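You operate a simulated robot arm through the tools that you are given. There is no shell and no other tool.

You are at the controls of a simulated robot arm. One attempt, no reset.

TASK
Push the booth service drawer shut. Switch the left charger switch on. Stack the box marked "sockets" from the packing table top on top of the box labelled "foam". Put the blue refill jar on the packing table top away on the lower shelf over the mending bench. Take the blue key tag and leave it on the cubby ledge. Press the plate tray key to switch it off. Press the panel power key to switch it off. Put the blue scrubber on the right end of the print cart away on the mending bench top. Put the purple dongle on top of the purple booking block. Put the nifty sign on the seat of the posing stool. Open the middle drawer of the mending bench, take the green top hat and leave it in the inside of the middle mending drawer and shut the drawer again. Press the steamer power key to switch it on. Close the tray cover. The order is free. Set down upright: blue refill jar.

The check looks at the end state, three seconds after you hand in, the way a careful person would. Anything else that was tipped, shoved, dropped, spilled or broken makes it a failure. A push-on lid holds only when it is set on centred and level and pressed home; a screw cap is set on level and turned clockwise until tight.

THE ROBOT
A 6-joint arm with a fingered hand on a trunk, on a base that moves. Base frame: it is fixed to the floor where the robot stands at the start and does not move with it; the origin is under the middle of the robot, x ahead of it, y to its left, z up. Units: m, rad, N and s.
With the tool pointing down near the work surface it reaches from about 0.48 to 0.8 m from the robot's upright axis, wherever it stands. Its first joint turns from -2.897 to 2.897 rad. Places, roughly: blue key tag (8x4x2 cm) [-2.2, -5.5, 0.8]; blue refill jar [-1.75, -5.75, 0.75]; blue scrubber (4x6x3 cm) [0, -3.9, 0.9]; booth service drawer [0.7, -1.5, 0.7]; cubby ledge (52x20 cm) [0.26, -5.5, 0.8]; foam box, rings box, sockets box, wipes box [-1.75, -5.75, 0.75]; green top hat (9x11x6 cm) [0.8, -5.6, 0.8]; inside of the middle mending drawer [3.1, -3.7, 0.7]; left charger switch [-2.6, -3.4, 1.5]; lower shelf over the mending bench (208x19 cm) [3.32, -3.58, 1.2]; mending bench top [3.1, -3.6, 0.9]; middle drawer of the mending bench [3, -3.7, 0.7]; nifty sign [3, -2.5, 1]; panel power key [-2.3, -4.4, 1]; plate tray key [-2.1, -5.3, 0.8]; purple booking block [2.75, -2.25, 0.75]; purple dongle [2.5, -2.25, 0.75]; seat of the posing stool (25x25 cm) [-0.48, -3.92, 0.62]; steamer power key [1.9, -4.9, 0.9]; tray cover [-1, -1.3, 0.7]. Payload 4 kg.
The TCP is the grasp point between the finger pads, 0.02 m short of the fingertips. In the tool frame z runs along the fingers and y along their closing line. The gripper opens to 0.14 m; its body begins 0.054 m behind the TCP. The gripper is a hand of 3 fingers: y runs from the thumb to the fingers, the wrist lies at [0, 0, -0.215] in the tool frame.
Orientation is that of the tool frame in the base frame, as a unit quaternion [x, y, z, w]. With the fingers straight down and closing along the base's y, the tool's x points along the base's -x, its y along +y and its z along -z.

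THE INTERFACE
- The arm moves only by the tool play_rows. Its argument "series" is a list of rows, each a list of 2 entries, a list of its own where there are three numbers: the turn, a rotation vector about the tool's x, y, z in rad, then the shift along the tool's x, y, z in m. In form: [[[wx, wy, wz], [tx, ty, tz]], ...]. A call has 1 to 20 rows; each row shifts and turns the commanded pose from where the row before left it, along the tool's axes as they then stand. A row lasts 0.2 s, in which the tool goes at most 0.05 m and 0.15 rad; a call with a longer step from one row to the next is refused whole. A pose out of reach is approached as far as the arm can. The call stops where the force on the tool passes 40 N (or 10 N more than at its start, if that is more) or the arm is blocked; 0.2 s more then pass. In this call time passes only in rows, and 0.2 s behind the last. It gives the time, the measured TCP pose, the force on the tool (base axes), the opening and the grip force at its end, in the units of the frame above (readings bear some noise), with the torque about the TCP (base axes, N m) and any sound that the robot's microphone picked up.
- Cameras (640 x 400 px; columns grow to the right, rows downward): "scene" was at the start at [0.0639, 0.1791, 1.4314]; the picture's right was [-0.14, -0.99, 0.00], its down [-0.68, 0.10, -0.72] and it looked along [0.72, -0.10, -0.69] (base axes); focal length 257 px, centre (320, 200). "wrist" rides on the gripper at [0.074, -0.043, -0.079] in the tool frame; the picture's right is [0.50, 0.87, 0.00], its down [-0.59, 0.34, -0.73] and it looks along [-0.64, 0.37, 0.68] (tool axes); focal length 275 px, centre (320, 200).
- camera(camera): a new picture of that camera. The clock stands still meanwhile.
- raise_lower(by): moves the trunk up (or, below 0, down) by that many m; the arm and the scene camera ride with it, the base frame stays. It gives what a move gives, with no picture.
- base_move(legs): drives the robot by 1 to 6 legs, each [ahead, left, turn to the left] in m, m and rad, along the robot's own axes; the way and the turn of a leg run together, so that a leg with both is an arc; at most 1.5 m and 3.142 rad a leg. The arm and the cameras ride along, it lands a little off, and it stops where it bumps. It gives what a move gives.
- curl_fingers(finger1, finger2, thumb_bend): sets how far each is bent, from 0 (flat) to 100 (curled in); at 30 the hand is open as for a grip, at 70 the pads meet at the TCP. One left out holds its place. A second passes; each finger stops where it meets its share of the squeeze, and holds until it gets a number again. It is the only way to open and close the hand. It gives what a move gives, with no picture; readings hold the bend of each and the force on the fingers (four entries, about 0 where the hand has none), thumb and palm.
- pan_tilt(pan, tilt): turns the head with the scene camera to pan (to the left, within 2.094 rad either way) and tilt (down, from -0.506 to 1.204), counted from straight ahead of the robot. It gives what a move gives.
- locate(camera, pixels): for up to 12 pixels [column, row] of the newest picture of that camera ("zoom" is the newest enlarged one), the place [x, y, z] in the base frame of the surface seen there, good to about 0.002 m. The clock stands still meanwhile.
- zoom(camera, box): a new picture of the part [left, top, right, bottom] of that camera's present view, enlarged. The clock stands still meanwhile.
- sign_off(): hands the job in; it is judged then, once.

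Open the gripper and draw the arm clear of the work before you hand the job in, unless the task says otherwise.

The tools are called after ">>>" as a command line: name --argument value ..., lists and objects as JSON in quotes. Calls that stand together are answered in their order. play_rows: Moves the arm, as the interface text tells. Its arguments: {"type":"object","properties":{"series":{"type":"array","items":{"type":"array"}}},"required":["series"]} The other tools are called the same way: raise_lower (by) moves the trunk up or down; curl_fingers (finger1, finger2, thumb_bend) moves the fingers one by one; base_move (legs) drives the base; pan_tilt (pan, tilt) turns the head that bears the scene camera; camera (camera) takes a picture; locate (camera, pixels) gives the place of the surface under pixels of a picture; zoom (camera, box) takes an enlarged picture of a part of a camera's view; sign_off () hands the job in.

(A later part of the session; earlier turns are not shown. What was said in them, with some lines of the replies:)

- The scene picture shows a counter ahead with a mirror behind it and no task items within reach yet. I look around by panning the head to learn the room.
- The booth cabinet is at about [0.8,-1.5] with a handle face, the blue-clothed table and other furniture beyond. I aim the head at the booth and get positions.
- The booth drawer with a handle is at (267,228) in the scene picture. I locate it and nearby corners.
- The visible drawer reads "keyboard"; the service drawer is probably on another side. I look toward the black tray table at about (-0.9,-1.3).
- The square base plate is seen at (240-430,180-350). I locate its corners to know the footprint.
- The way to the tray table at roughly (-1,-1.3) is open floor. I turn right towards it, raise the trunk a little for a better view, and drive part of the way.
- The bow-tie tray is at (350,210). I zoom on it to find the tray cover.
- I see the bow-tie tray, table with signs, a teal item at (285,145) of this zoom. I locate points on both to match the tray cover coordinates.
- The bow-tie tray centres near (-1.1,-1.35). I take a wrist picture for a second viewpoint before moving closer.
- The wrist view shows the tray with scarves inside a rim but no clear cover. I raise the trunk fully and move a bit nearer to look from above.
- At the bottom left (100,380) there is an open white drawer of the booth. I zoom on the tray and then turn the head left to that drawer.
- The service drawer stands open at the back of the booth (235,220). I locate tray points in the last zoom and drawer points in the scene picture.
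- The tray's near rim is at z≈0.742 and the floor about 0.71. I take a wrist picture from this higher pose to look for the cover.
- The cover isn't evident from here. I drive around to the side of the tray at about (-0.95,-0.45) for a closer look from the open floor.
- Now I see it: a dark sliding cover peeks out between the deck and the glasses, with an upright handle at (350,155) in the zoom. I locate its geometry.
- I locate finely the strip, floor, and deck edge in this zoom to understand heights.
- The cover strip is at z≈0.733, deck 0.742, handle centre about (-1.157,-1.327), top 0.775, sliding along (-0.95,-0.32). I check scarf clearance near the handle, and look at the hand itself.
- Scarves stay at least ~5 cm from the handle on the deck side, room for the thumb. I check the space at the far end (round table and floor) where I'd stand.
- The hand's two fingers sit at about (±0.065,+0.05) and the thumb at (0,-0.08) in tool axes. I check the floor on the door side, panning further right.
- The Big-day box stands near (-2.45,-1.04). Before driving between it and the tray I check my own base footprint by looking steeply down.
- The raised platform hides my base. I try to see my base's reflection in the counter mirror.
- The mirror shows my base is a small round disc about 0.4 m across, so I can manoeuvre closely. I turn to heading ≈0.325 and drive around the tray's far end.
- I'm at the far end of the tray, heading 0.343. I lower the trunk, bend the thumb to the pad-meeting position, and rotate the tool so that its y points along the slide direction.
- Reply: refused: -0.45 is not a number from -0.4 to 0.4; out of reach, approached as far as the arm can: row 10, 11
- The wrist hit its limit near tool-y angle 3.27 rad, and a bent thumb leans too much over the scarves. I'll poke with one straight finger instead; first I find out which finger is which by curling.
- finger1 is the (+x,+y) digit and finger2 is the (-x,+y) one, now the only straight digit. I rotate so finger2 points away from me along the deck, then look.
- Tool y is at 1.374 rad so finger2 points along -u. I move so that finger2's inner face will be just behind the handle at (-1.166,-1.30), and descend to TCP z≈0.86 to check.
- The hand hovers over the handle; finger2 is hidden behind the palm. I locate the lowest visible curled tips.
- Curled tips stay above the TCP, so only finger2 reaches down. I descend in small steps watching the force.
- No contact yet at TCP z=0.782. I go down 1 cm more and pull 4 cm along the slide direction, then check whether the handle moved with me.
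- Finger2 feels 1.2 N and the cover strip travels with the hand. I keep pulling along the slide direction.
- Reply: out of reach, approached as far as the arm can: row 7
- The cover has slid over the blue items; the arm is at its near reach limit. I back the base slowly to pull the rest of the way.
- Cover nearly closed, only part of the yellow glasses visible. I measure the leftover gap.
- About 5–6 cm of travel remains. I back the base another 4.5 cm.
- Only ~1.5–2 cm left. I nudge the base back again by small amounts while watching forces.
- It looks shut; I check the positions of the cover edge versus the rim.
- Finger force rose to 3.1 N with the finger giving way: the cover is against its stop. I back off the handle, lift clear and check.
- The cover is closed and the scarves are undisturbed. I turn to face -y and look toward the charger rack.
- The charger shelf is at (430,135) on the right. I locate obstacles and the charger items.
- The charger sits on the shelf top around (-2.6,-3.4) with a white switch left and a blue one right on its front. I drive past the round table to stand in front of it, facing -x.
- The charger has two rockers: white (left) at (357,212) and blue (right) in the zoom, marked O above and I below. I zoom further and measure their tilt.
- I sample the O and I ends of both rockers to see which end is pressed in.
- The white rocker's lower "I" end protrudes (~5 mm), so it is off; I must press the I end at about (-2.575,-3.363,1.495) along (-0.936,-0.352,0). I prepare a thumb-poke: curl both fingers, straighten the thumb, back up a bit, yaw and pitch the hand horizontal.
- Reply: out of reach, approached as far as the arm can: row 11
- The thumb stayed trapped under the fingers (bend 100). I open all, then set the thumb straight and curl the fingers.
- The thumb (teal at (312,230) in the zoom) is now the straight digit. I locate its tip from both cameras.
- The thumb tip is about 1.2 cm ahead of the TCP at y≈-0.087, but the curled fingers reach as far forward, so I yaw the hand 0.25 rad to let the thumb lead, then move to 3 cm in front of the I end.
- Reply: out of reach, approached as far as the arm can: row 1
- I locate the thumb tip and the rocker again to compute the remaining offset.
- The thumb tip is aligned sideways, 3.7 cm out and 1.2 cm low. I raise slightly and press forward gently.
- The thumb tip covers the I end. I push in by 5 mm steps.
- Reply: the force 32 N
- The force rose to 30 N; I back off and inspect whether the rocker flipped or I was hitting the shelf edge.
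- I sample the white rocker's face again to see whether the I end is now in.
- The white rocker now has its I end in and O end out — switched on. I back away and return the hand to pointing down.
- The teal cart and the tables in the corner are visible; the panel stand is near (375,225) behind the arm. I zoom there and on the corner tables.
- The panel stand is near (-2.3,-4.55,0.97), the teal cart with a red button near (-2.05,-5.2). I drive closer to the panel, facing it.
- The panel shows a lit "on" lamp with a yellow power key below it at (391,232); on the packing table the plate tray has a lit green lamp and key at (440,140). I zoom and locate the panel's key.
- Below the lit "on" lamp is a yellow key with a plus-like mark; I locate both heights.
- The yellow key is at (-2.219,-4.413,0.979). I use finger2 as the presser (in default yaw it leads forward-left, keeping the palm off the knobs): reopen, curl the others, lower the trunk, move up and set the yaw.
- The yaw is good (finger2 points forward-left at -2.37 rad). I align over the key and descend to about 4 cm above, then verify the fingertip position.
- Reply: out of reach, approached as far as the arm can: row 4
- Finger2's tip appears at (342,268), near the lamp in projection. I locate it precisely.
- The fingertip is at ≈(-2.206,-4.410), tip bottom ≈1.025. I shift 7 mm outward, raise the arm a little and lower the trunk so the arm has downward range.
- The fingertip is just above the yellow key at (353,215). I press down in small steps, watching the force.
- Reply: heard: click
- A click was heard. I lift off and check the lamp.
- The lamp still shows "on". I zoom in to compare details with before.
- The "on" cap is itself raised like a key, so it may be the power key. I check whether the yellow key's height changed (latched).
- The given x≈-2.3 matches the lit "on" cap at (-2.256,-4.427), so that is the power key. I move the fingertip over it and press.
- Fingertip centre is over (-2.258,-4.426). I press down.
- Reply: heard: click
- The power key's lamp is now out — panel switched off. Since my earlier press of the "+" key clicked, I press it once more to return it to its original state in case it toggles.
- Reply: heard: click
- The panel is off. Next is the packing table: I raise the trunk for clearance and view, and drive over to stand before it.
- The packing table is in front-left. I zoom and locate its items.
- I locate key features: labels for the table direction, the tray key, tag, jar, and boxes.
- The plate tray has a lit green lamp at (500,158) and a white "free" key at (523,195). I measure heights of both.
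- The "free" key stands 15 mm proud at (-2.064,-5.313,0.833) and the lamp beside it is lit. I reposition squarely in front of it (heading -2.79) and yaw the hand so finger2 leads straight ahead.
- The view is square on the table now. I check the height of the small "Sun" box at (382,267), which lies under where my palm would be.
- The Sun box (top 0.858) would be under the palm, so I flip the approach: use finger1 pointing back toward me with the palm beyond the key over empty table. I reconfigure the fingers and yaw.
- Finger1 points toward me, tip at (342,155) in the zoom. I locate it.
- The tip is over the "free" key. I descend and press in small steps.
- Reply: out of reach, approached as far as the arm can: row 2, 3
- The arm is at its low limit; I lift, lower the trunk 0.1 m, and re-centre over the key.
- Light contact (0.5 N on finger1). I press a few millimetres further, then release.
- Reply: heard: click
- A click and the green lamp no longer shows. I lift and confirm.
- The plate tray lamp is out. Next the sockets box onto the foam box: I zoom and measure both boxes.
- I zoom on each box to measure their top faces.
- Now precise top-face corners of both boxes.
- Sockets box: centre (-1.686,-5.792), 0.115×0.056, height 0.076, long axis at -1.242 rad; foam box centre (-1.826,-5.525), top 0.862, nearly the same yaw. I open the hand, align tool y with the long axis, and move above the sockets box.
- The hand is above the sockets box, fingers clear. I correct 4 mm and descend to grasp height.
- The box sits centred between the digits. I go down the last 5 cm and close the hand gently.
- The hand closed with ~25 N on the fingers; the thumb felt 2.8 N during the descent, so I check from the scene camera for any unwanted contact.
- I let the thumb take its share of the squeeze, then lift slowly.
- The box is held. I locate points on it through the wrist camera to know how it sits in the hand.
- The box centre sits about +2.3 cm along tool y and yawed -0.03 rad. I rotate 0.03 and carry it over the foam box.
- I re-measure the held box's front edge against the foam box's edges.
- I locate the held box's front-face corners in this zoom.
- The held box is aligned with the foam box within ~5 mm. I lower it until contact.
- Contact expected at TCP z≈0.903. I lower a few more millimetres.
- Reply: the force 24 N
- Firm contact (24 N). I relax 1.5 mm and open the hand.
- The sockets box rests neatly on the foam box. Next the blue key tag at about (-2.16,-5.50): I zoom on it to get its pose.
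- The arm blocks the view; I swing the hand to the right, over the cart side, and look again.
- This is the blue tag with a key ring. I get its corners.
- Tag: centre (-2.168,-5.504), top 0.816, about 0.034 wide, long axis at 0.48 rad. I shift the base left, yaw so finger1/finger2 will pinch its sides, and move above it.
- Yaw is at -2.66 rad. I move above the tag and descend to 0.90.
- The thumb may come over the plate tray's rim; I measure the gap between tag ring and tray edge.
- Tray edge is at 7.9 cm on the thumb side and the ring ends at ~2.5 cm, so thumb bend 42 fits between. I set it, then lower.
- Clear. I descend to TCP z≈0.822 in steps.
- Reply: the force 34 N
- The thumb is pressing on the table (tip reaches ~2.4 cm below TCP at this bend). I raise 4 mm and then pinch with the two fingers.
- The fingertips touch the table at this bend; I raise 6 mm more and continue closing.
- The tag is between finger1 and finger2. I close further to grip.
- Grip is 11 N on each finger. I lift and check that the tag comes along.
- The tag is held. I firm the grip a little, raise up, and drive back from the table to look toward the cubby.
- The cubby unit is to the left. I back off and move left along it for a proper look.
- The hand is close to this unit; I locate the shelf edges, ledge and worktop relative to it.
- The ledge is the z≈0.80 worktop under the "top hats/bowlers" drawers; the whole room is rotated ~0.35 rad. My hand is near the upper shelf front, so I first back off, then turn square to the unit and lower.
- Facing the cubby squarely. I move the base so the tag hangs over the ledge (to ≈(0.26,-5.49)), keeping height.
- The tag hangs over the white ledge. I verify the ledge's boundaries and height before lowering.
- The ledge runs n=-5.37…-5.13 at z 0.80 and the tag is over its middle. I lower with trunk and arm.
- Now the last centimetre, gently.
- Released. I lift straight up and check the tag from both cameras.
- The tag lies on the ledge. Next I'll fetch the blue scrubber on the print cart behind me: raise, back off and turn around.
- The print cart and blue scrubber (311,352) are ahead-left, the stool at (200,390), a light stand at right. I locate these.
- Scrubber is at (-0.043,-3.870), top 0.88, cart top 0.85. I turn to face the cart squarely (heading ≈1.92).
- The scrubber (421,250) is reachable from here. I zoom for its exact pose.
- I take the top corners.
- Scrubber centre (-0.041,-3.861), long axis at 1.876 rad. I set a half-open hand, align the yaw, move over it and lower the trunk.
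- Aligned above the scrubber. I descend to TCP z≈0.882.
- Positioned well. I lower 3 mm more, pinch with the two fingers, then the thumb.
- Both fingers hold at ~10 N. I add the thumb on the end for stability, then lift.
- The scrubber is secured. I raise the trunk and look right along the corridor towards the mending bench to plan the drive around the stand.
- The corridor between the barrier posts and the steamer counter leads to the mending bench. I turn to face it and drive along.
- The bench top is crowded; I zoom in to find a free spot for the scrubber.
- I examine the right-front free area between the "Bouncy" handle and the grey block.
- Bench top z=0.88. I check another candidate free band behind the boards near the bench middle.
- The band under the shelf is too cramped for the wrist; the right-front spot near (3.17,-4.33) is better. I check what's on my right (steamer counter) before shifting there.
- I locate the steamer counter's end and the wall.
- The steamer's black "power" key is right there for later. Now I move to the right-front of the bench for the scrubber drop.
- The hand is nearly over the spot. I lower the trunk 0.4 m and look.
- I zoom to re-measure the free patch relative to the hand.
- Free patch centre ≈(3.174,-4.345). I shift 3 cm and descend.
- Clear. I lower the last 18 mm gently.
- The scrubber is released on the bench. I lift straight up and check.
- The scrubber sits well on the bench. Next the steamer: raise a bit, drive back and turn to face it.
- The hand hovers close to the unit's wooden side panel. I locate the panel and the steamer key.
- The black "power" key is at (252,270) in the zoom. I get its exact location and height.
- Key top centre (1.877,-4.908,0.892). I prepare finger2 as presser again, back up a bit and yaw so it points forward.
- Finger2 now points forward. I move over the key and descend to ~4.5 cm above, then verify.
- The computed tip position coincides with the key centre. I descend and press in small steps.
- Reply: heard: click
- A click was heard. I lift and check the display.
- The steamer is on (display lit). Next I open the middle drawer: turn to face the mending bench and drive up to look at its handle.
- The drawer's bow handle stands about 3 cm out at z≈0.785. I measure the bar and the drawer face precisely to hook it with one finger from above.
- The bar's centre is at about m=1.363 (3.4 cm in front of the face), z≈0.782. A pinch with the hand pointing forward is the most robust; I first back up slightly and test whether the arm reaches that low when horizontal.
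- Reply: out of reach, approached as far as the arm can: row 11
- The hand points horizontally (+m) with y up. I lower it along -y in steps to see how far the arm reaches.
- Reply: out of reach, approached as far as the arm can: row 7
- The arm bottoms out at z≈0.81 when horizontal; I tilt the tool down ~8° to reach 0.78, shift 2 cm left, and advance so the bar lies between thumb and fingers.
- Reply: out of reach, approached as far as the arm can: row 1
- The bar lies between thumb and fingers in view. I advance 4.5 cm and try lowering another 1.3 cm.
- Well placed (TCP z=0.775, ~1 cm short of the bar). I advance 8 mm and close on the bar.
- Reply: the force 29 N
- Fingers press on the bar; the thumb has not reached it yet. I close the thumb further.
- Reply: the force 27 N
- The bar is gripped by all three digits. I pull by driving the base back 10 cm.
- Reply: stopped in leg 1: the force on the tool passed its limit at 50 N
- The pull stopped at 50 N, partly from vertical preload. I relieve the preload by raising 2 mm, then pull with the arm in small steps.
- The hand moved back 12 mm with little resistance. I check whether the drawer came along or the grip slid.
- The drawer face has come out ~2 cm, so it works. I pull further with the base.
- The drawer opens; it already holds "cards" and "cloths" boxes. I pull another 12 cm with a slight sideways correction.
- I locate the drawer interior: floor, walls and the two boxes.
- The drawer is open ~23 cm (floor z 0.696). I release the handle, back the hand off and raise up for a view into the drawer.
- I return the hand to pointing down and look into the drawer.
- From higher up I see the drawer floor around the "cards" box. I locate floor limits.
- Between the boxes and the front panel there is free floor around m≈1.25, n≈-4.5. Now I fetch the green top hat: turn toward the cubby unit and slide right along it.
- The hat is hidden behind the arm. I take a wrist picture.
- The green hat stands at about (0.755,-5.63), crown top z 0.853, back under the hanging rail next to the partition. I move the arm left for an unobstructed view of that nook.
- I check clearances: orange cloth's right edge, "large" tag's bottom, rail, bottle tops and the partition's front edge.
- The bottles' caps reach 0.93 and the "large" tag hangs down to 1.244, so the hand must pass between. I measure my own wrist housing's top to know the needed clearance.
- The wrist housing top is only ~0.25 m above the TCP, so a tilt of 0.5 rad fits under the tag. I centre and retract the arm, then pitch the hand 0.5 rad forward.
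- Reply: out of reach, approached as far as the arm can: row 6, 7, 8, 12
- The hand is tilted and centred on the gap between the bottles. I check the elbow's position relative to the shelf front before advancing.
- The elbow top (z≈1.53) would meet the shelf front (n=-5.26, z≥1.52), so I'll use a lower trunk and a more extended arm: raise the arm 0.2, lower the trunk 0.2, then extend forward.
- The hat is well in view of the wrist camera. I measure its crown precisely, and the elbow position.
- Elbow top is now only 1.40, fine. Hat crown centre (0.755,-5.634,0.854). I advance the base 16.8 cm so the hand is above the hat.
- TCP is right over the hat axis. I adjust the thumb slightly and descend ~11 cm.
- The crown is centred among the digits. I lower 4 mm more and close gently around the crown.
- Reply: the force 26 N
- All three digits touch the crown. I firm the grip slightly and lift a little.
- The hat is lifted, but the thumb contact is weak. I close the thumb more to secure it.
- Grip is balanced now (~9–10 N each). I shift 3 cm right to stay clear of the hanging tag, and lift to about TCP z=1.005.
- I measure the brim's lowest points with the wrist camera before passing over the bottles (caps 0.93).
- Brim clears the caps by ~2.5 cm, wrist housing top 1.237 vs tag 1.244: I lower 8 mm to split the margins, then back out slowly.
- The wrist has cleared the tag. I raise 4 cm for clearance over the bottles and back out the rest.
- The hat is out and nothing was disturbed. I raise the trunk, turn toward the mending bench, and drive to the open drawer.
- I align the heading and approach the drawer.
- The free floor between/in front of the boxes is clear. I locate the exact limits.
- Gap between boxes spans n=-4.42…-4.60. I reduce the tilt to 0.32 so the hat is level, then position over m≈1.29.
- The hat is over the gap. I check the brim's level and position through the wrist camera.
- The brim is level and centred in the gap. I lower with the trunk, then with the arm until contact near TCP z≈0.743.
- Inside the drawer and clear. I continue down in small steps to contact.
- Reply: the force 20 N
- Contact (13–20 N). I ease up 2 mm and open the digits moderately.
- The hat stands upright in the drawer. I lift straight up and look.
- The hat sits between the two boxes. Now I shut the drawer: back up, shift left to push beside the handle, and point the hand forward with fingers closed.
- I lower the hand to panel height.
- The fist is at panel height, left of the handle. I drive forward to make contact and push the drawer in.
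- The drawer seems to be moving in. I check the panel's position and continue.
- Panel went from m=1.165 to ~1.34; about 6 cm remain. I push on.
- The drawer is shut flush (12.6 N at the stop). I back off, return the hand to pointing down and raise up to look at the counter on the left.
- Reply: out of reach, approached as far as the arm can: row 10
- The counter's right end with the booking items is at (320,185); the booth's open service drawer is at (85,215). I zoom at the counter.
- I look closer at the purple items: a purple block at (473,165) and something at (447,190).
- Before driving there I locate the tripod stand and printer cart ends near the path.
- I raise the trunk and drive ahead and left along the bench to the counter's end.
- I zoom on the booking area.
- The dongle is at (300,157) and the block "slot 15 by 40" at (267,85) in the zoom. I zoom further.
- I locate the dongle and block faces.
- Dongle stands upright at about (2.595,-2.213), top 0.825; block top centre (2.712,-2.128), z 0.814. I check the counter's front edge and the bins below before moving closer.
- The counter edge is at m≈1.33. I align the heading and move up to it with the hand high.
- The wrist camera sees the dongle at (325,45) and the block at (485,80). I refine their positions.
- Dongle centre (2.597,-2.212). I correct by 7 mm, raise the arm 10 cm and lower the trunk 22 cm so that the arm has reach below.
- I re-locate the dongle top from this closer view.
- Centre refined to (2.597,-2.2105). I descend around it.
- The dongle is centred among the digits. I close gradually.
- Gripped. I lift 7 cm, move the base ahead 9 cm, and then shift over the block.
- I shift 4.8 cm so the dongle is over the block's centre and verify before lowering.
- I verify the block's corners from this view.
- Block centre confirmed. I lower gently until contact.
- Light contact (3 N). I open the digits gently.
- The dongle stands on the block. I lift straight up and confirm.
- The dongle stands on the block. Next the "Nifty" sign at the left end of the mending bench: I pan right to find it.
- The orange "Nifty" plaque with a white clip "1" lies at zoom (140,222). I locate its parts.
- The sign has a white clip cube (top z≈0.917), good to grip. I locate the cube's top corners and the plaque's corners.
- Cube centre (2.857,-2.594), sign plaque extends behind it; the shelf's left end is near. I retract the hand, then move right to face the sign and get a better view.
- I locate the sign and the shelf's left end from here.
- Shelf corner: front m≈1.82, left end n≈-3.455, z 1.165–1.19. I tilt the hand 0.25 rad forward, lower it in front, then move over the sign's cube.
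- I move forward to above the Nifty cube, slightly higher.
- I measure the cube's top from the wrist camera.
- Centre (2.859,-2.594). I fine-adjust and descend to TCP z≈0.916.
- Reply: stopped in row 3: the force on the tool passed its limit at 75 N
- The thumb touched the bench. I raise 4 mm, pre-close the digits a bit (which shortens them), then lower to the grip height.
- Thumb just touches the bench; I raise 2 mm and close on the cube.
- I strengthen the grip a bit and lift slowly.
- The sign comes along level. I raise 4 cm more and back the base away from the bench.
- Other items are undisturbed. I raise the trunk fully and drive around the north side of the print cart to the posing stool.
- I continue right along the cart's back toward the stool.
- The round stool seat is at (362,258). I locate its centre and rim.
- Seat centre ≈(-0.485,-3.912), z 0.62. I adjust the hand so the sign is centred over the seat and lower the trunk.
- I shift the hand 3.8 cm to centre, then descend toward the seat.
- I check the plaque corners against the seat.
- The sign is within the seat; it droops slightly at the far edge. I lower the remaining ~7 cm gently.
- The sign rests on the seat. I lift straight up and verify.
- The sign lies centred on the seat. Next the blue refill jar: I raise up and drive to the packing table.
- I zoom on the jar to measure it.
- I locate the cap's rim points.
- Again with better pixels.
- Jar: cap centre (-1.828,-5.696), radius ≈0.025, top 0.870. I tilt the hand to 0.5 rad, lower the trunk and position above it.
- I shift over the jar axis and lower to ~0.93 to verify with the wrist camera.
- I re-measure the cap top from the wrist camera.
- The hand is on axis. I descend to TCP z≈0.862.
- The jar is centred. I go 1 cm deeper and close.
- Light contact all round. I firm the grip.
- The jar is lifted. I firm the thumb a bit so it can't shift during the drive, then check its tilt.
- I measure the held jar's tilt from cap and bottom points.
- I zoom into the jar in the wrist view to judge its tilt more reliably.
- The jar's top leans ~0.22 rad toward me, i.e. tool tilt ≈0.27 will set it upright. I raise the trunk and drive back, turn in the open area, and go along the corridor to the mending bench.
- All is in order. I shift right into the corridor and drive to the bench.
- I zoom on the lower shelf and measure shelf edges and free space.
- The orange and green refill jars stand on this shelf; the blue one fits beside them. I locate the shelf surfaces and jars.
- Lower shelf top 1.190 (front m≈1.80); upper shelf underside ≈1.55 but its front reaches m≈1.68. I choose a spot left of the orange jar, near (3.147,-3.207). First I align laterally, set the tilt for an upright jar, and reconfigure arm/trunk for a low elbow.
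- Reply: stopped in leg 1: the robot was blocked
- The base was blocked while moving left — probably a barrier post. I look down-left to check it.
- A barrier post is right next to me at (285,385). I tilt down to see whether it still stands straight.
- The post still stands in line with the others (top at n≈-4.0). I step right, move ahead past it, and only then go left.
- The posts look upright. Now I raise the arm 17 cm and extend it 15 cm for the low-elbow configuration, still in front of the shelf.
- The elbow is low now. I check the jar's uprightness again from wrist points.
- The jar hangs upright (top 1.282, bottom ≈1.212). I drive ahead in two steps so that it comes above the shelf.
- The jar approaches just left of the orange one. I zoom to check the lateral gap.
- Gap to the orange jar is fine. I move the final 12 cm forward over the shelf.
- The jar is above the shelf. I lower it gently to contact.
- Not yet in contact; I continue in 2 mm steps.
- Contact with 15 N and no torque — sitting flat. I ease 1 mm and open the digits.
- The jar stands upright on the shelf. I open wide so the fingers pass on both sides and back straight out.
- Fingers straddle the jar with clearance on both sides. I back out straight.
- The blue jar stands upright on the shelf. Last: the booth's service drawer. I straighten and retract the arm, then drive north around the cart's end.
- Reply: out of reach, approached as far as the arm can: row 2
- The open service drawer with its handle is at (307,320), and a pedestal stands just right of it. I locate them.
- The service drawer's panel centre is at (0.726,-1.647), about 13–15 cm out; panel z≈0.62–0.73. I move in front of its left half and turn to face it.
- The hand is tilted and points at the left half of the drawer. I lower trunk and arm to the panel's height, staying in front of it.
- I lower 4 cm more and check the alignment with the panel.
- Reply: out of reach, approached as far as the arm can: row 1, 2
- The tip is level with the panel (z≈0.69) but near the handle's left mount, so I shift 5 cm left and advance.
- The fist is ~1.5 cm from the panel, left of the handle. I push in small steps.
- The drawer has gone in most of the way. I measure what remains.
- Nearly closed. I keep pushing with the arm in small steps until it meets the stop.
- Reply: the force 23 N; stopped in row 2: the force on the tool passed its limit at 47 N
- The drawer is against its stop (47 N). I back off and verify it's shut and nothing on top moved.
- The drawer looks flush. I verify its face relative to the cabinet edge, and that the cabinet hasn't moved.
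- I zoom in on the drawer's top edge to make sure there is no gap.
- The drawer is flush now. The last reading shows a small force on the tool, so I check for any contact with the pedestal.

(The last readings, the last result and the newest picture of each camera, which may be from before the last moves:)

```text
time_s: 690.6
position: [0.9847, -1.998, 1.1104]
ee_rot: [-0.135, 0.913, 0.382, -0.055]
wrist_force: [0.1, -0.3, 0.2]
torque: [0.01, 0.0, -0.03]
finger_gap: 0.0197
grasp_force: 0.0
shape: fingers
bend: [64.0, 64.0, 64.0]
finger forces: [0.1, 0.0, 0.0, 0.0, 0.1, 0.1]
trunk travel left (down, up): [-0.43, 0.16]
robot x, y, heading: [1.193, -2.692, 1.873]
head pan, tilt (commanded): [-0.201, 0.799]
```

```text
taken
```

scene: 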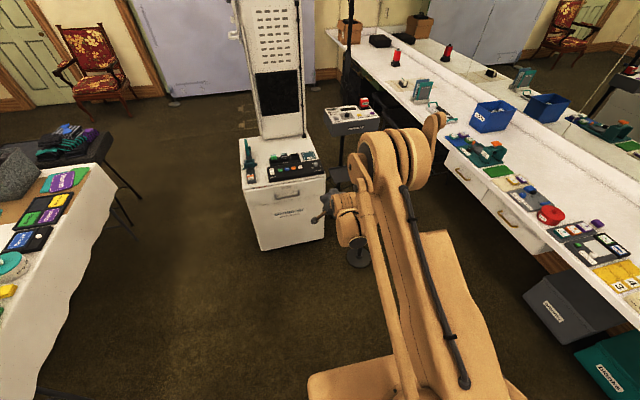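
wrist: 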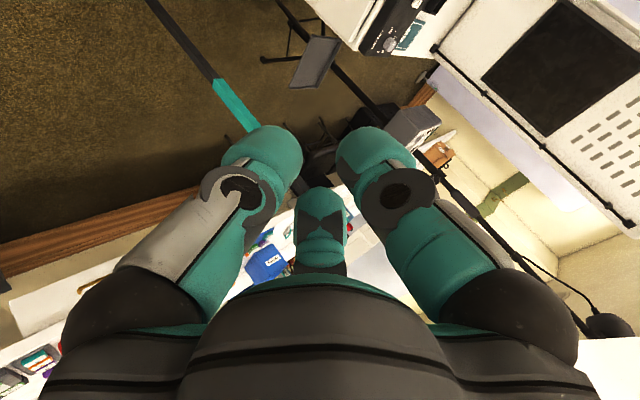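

No force now. I back away further and check that the pedestal still stands where it was (1.20,-1.55).

>>> base_move --legs '[[-0.1, 0.45, 0]]'

>>> pan_tilt --pan -0.3 --tilt 0.6

>>> camera --camera "scene"

```text
time_s: 693.0
position: [0.6072, -2.1411, 1.1194]
ee_rot: [-0.142, 0.909, 0.388, -0.061]
wrist_force: [0.2, 0.1, -0.6]
torque: [0.02, 0.03, 0.03]
finger_gap: 0.0195
grasp_force: 0.0
shape: fingers
bend: [64.0, 64.0, 64.0]
finger forces: [0.0, 0.0, 0.0, 0.0, 0.0, 0.1]
trunk travel left (down, up): [-0.43, 0.16]
robot x, y, heading: [0.8229, -2.8178, 1.896]
head pan, tilt (commanded): [-0.201, 0.799]
stopped in leg 1: the robot was blocked; the commanded pose is now the measured one
```

```text
time_s: 693.7
position: [0.6019, -2.132, 1.1135]
ee_rot: [-0.142, 0.911, 0.384, -0.059]
wrist_force: [0.0, 0.2, 0.6]
torque: [0.0, 0.01, 0.0]
finger_gap: 0.0195
grasp_force: 0.0
shape: fingers
bend: [64.0, 64.0, 64.0]
finger forces: [0.0, 0.1, 0.1, 0.0, 0.0, 0.0]
trunk travel left (down, up): [-0.43, 0.16]
robot x, y, heading: [0.8205, -2.818, 1.892]
head pan, tilt (commanded): [-0.3, 0.6]
```

```text
taken
```

scene: 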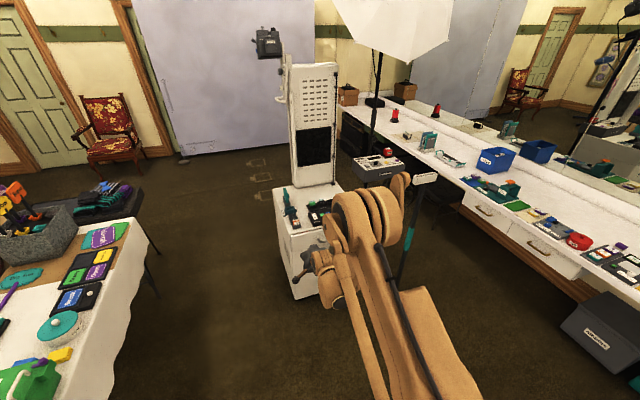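

The pedestal stands upright at (420,180). But the base bumped into the print cart behind me; I move ahead a bit and look at the cart.

>>> base_move --legs '[[0.15, 0, 0]]'

>>> pan_tilt --pan 2.09 --tilt 0.9

>>> camera --camera "scene"

>>> pan_tilt --pan -2.09 --tilt 0.9

>>> camera --camera "scene"

```text
time_s: 695.1
position: [0.5511, -1.9869, 1.112]
ee_rot: [-0.143, 0.911, 0.383, -0.059]
wrist_force: [0.5, 0.4, -0.9]
torque: [0.02, -0.02, -0.01]
finger_gap: 0.0198
grasp_force: 0.1
shape: fingers
bend: [64.0, 64.0, 64.0]
finger forces: [0.1, 0.0, 0.1, 0.0, 0.0, 0.1]
trunk travel left (down, up): [-0.43, 0.16]
robot x, y, heading: [0.7724, -2.675, 1.899]
head pan, tilt (commanded): [-0.3, 0.6]
```

```text
time_s: 697.3
position: [0.5511, -1.9871, 1.1123]
ee_rot: [-0.144, 0.91, 0.384, -0.059]
wrist_force: [0.6, 0.3, 1.2]
torque: [0.02, -0.01, 0.01]
finger_gap: 0.0196
grasp_force: 0.1
shape: fingers
bend: [64.0, 64.0, 64.0]
finger forces: [0.0, 0.0, 0.0, 0.0, 0.1, 0.1]
trunk travel left (down, up): [-0.43, 0.16]
robot x, y, heading: [0.7716, -2.675, 1.896]
head pan, tilt (commanded): [2.089, 0.901]
```

```text
taken
```

scene: 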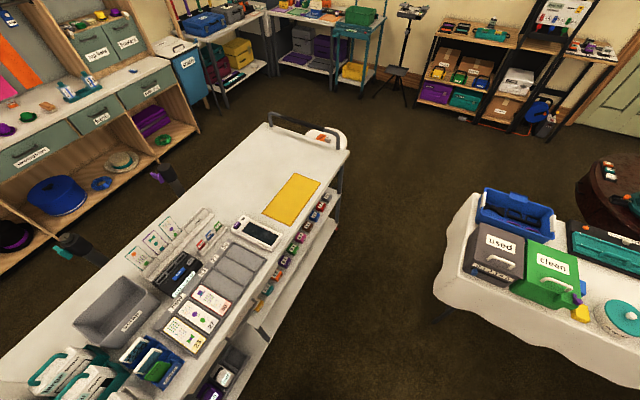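

```text
time_s: 700.7
position: [0.5529, -1.9885, 1.1131]
ee_rot: [-0.143, 0.91, 0.384, -0.06]
wrist_force: [-0.4, 0.3, 0.4]
torque: [-0.05, -0.01, -0.02]
finger_gap: 0.0196
grasp_force: 0.1
shape: fingers
bend: [64.0, 64.0, 64.0]
finger forces: [0.0, 0.1, 0.1, 0.0, 0.0, 0.1]
trunk travel left (down, up): [-0.43, 0.16]
robot x, y, heading: [0.7741, -2.6728, 1.895]
head pan, tilt (commanded): [-2.089, 0.901]
```

```text
taken
```

scene: 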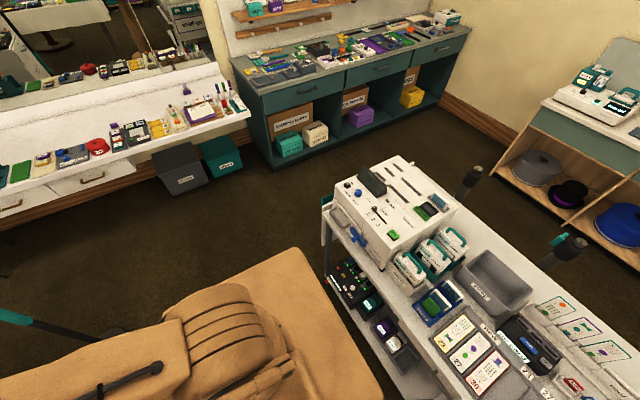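

Everything on the cart stands. I verify the cart's position by locating its rail ends again (earlier one end at (-0.281,-3.641)).

>>> pan_tilt --pan 2.09 --tilt 0.9

>>> camera --camera "scene"

>>> zoom --camera "scene" --box '[240, 90, 380, 230]'

>>> locate --camera "zoom" --pixels '[[120, 100], [430, 190], [450, 195], [105, 120], [455, 170], [240, 240], [370, 260], [100, 340], [240, 380], [100, 130]]'

```text
time_s: 704.1
position: [0.5515, -1.9888, 1.1143]
ee_rot: [-0.142, 0.91, 0.384, -0.06]
wrist_force: [0.0, 0.5, -0.1]
torque: [-0.03, -0.04, -0.02]
finger_gap: 0.0199
grasp_force: 0.1
shape: fingers
bend: [64.0, 64.0, 64.0]
finger forces: [0.0, 0.1, 0.1, 0.0, 0.0, 0.1]
trunk travel left (down, up): [-0.43, 0.16]
robot x, y, heading: [0.7734, -2.6735, 1.891]
head pan, tilt (commanded): [2.089, 0.901]
```

```text
taken
```

scene: 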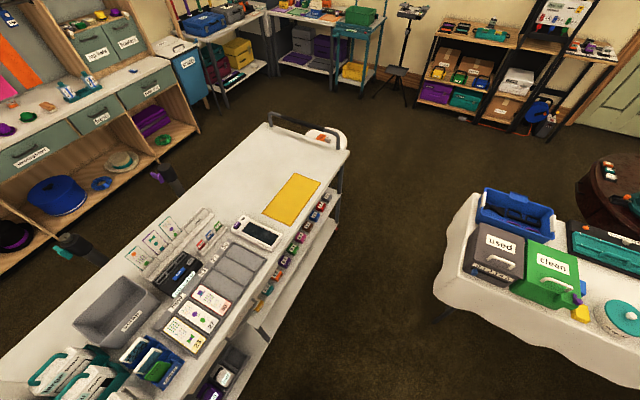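

```text
2.86 times, centred on (310, 160) of scene
```

zoom: 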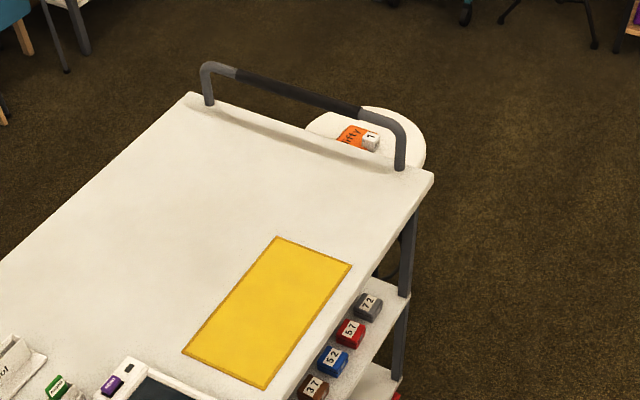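

```text
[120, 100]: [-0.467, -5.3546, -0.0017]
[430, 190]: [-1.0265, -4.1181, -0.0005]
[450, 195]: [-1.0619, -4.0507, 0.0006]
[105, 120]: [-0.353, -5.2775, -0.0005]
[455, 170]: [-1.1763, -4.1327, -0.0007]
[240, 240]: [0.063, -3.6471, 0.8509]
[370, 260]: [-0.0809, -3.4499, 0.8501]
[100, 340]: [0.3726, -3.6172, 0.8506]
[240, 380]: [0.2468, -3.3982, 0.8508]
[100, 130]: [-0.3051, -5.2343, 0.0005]
```

I compare the cart's end edge: earlier points were (-0.261,-3.724,0.85) on the end edge and (-0.281,-3.641,0.959) on the rail.

>>> locate --camera "zoom" --pixels '[[397, 125], [400, 160], [225, 72], [300, 92], [207, 100], [428, 180], [190, 97], [410, 172], [370, 113]]'

```text
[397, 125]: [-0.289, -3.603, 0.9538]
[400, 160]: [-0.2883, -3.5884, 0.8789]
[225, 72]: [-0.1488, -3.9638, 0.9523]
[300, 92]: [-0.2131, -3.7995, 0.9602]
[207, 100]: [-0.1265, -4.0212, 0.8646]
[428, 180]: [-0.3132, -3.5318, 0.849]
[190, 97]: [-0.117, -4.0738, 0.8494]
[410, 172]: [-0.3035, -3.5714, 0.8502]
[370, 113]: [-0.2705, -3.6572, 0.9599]
```

The cart's rail matches its earlier line within the measuring accuracy, so it hasn't moved. I also re-check the barrier posts' tops.

>>> zoom --camera "scene" --box '[30, 140, 210, 290]'

>>> locate --camera "zoom" --pixels '[[130, 250], [450, 85], [100, 260], [470, 110], [180, 290], [520, 150]]'

>>> pan_tilt --pan -2.09 --tilt 0.8

>>> camera --camera "scene"

```text
2.67 times, centred on (120, 215) of scene
```

zoom: 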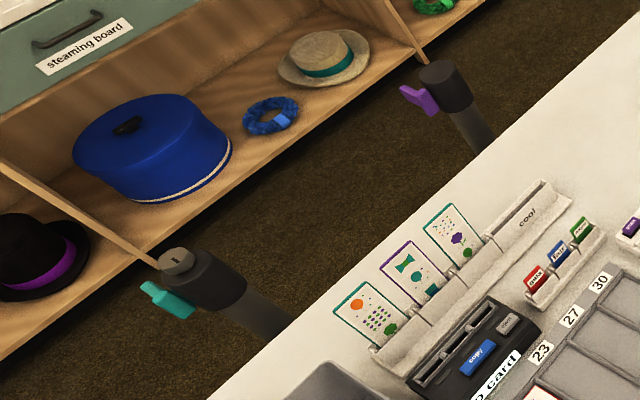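

```text
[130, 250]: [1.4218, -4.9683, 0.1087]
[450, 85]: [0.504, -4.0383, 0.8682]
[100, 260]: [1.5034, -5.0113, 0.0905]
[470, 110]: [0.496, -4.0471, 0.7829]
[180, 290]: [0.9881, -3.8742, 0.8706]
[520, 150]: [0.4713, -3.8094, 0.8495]
```

```text
time_s: 707.5
position: [0.5524, -1.9887, 1.1133]
ee_rot: [-0.142, 0.91, 0.384, -0.059]
wrist_force: [-0.5, -0.1, 0.7]
torque: [0.01, -0.03, -0.01]
finger_gap: 0.0196
grasp_force: 0.1
shape: fingers
bend: [64.0, 64.0, 64.0]
finger forces: [0.1, 0.0, 0.1, 0.1, 0.1, 0.1]
trunk travel left (down, up): [-0.43, 0.16]
robot x, y, heading: [0.7732, -2.6752, 1.895]
head pan, tilt (commanded): [-2.089, 0.799]
```

```text
taken
```

scene: 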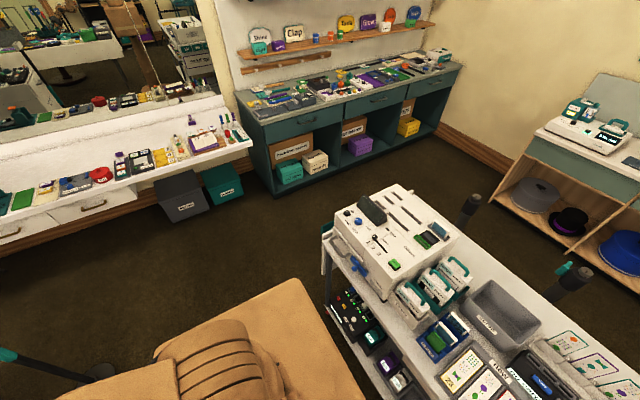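

I compare all three posts by locating the third post's top here too.

>>> zoom --camera "scene" --box '[440, 180, 620, 300]'

>>> locate --camera "zoom" --pixels '[[110, 60], [105, 55], [120, 62], [480, 330], [465, 325], [100, 90], [470, 355], [60, 160]]'

```text
3.33 times, centred on (530, 240) of scene
```

zoom: 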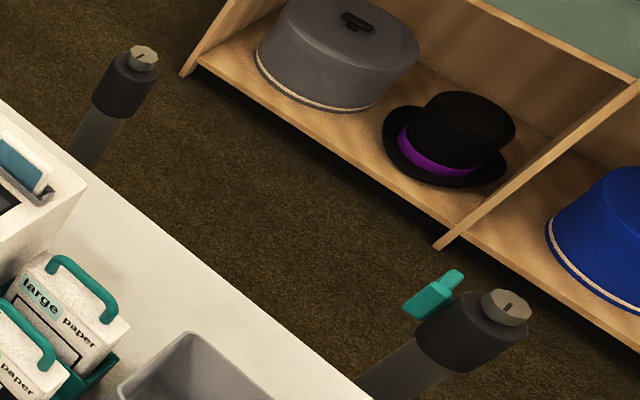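

```text
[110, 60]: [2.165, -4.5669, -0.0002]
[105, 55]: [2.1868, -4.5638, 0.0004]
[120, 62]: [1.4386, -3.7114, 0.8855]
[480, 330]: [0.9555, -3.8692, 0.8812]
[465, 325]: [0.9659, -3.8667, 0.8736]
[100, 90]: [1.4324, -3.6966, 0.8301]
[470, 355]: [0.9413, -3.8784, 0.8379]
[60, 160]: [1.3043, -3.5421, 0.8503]
```

The third post keeps the same spacing and line as the others, so nothing was displaced. All tasks are done; I open the hand, bring the arm to a neutral pose clear of everything, and take a last look at the tray and booth.

>>> curl_fingers --finger1 30 --finger2 30 --thumb_bend 30

>>> play_rows --series '[[[0.133, 0, 0], [0, -0.0286, 0]], [[0.133, 0, 0], [0, -0.0286, 0]], [[0.133, 0, 0], [0, -0.0286, 0]], [[0.133, 0, 0], [0, -0.0286, 0]], [[0.133, 0, 0], [0, -0.0286, 0]], [[0.133, 0, 0], [0, -0.0286, 0]]]'

>>> pan_tilt --pan 0.4 --tilt 0.6

>>> camera --camera "scene"

>>> zoom --camera "scene" --box '[130, 80, 430, 300]'

```text
time_s: 708.5
position: [0.5518, -1.9872, 1.1129]
ee_rot: [-0.143, 0.911, 0.383, -0.06]
wrist_force: [-0.5, -0.1, -0.8]
torque: [0.0, -0.02, 0.0]
finger_gap: 0.124
grasp_force: 0.0
shape: fingers
bend: [30.0, 30.0, 30.0]
finger forces: [0.0, 0.0, 0.0, 0.0, 0.0, 0.0]
trunk travel left (down, up): [-0.43, 0.16]
robot x, y, heading: [0.7708, -2.6715, 1.89]
head pan, tilt (commanded): [-2.089, 0.799]
```

```text
time_s: 709.9
position: [0.597, -2.1299, 1.0394]
ee_rot: [-0.155, 0.988, -0.001, 0.001]
wrist_force: [-0.7, 0.4, 0.0]
torque: [0.0, 0.02, -0.02]
finger_gap: 0.1244
grasp_force: 0.2
shape: fingers
bend: [30.0, 30.0, 30.0]
finger forces: [0.0, 0.0, 0.0, 0.1, 0.0, 0.0]
trunk travel left (down, up): [-0.43, 0.16]
robot x, y, heading: [0.7714, -2.6721, 1.896]
head pan, tilt (commanded): [-2.089, 0.799]
```

```text
time_s: 712.1
position: [0.5978, -2.1301, 1.0393]
ee_rot: [-0.155, 0.988, 0.0, 0.001]
wrist_force: [-0.2, -0.8, 0.2]
torque: [-0.02, 0.01, 0.02]
finger_gap: 0.124
grasp_force: 0.0
shape: fingers
bend: [30.0, 30.0, 30.0]
finger forces: [0.0, 0.0, 0.0, 0.0, 0.1, 0.0]
trunk travel left (down, up): [-0.43, 0.16]
robot x, y, heading: [0.7729, -2.6727, 1.893]
head pan, tilt (commanded): [0.4, 0.6]
```

```text
taken
```

scene: 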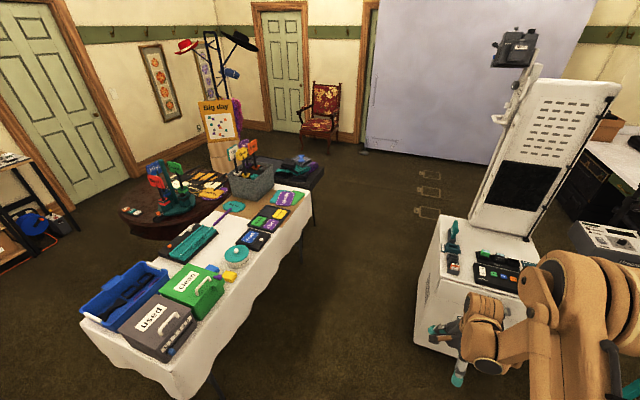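

```text
1.82 times, centred on (280, 190) of scene
```

zoom: 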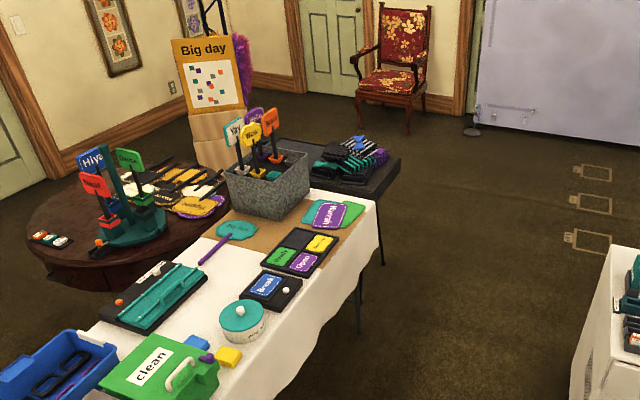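

Everything is in its requested state: drawers shut, cover closed, objects placed, hand open and clear of the work. I hand in the job.

>>> sign_off

```text
The job is handed in.
```

I've handed in the job with all 13 tasks done, as far as the cameras and force readings show. The robot stands about half a metre behind the booth, hand open and clear of the work.

| Task | End state |
|---|---|
| Booth service drawer | Shut against its stop |
| Left charger switch | On |
| Sockets box | Stacked on the foam box |
| Blue refill jar | Upright on the lower shelf, left of the orange refill jar |
| Blue key tag | On the cubby ledge |
| Plate tray key | Pressed, lamp off |
| Panel power key | Pressed, lamp off |
| Blue scrubber | On the mending bench top, front right |
| Purple dongle | Standing on the booking block |
| Nifty sign | Flat on the posing stool seat |
| Green top hat | In the middle mending drawer, drawer shut again |
| Steamer power key | Pressed, display lit |
| Tray cover | Closed |

Four things went differently than planned, and any of them could matter to the check:

- **Wrong key on the panel:** I first pressed the yellow "+" key next to the power key, and it clicked. I pressed it a second time in case it toggles, but I couldn't tell whether it holds a state.
- **Barrier post:** the base was stopped while moving sideways, apparently by one of the posts in front of the print cart. Afterwards it still stood in line and evenly spaced with the others.
- **Print cart:** the base backed into the cart's rear. Its rail measures within about 1–2 cm of where it was, which is as closely as I could check, and everything on it is standing.
- **Hard contact at the mending bench:** while I picked up the Nifty sign, the thumb pressed on the bench hard enough to trip the force stop (75 N). Nothing nearby shifted in the pictures.
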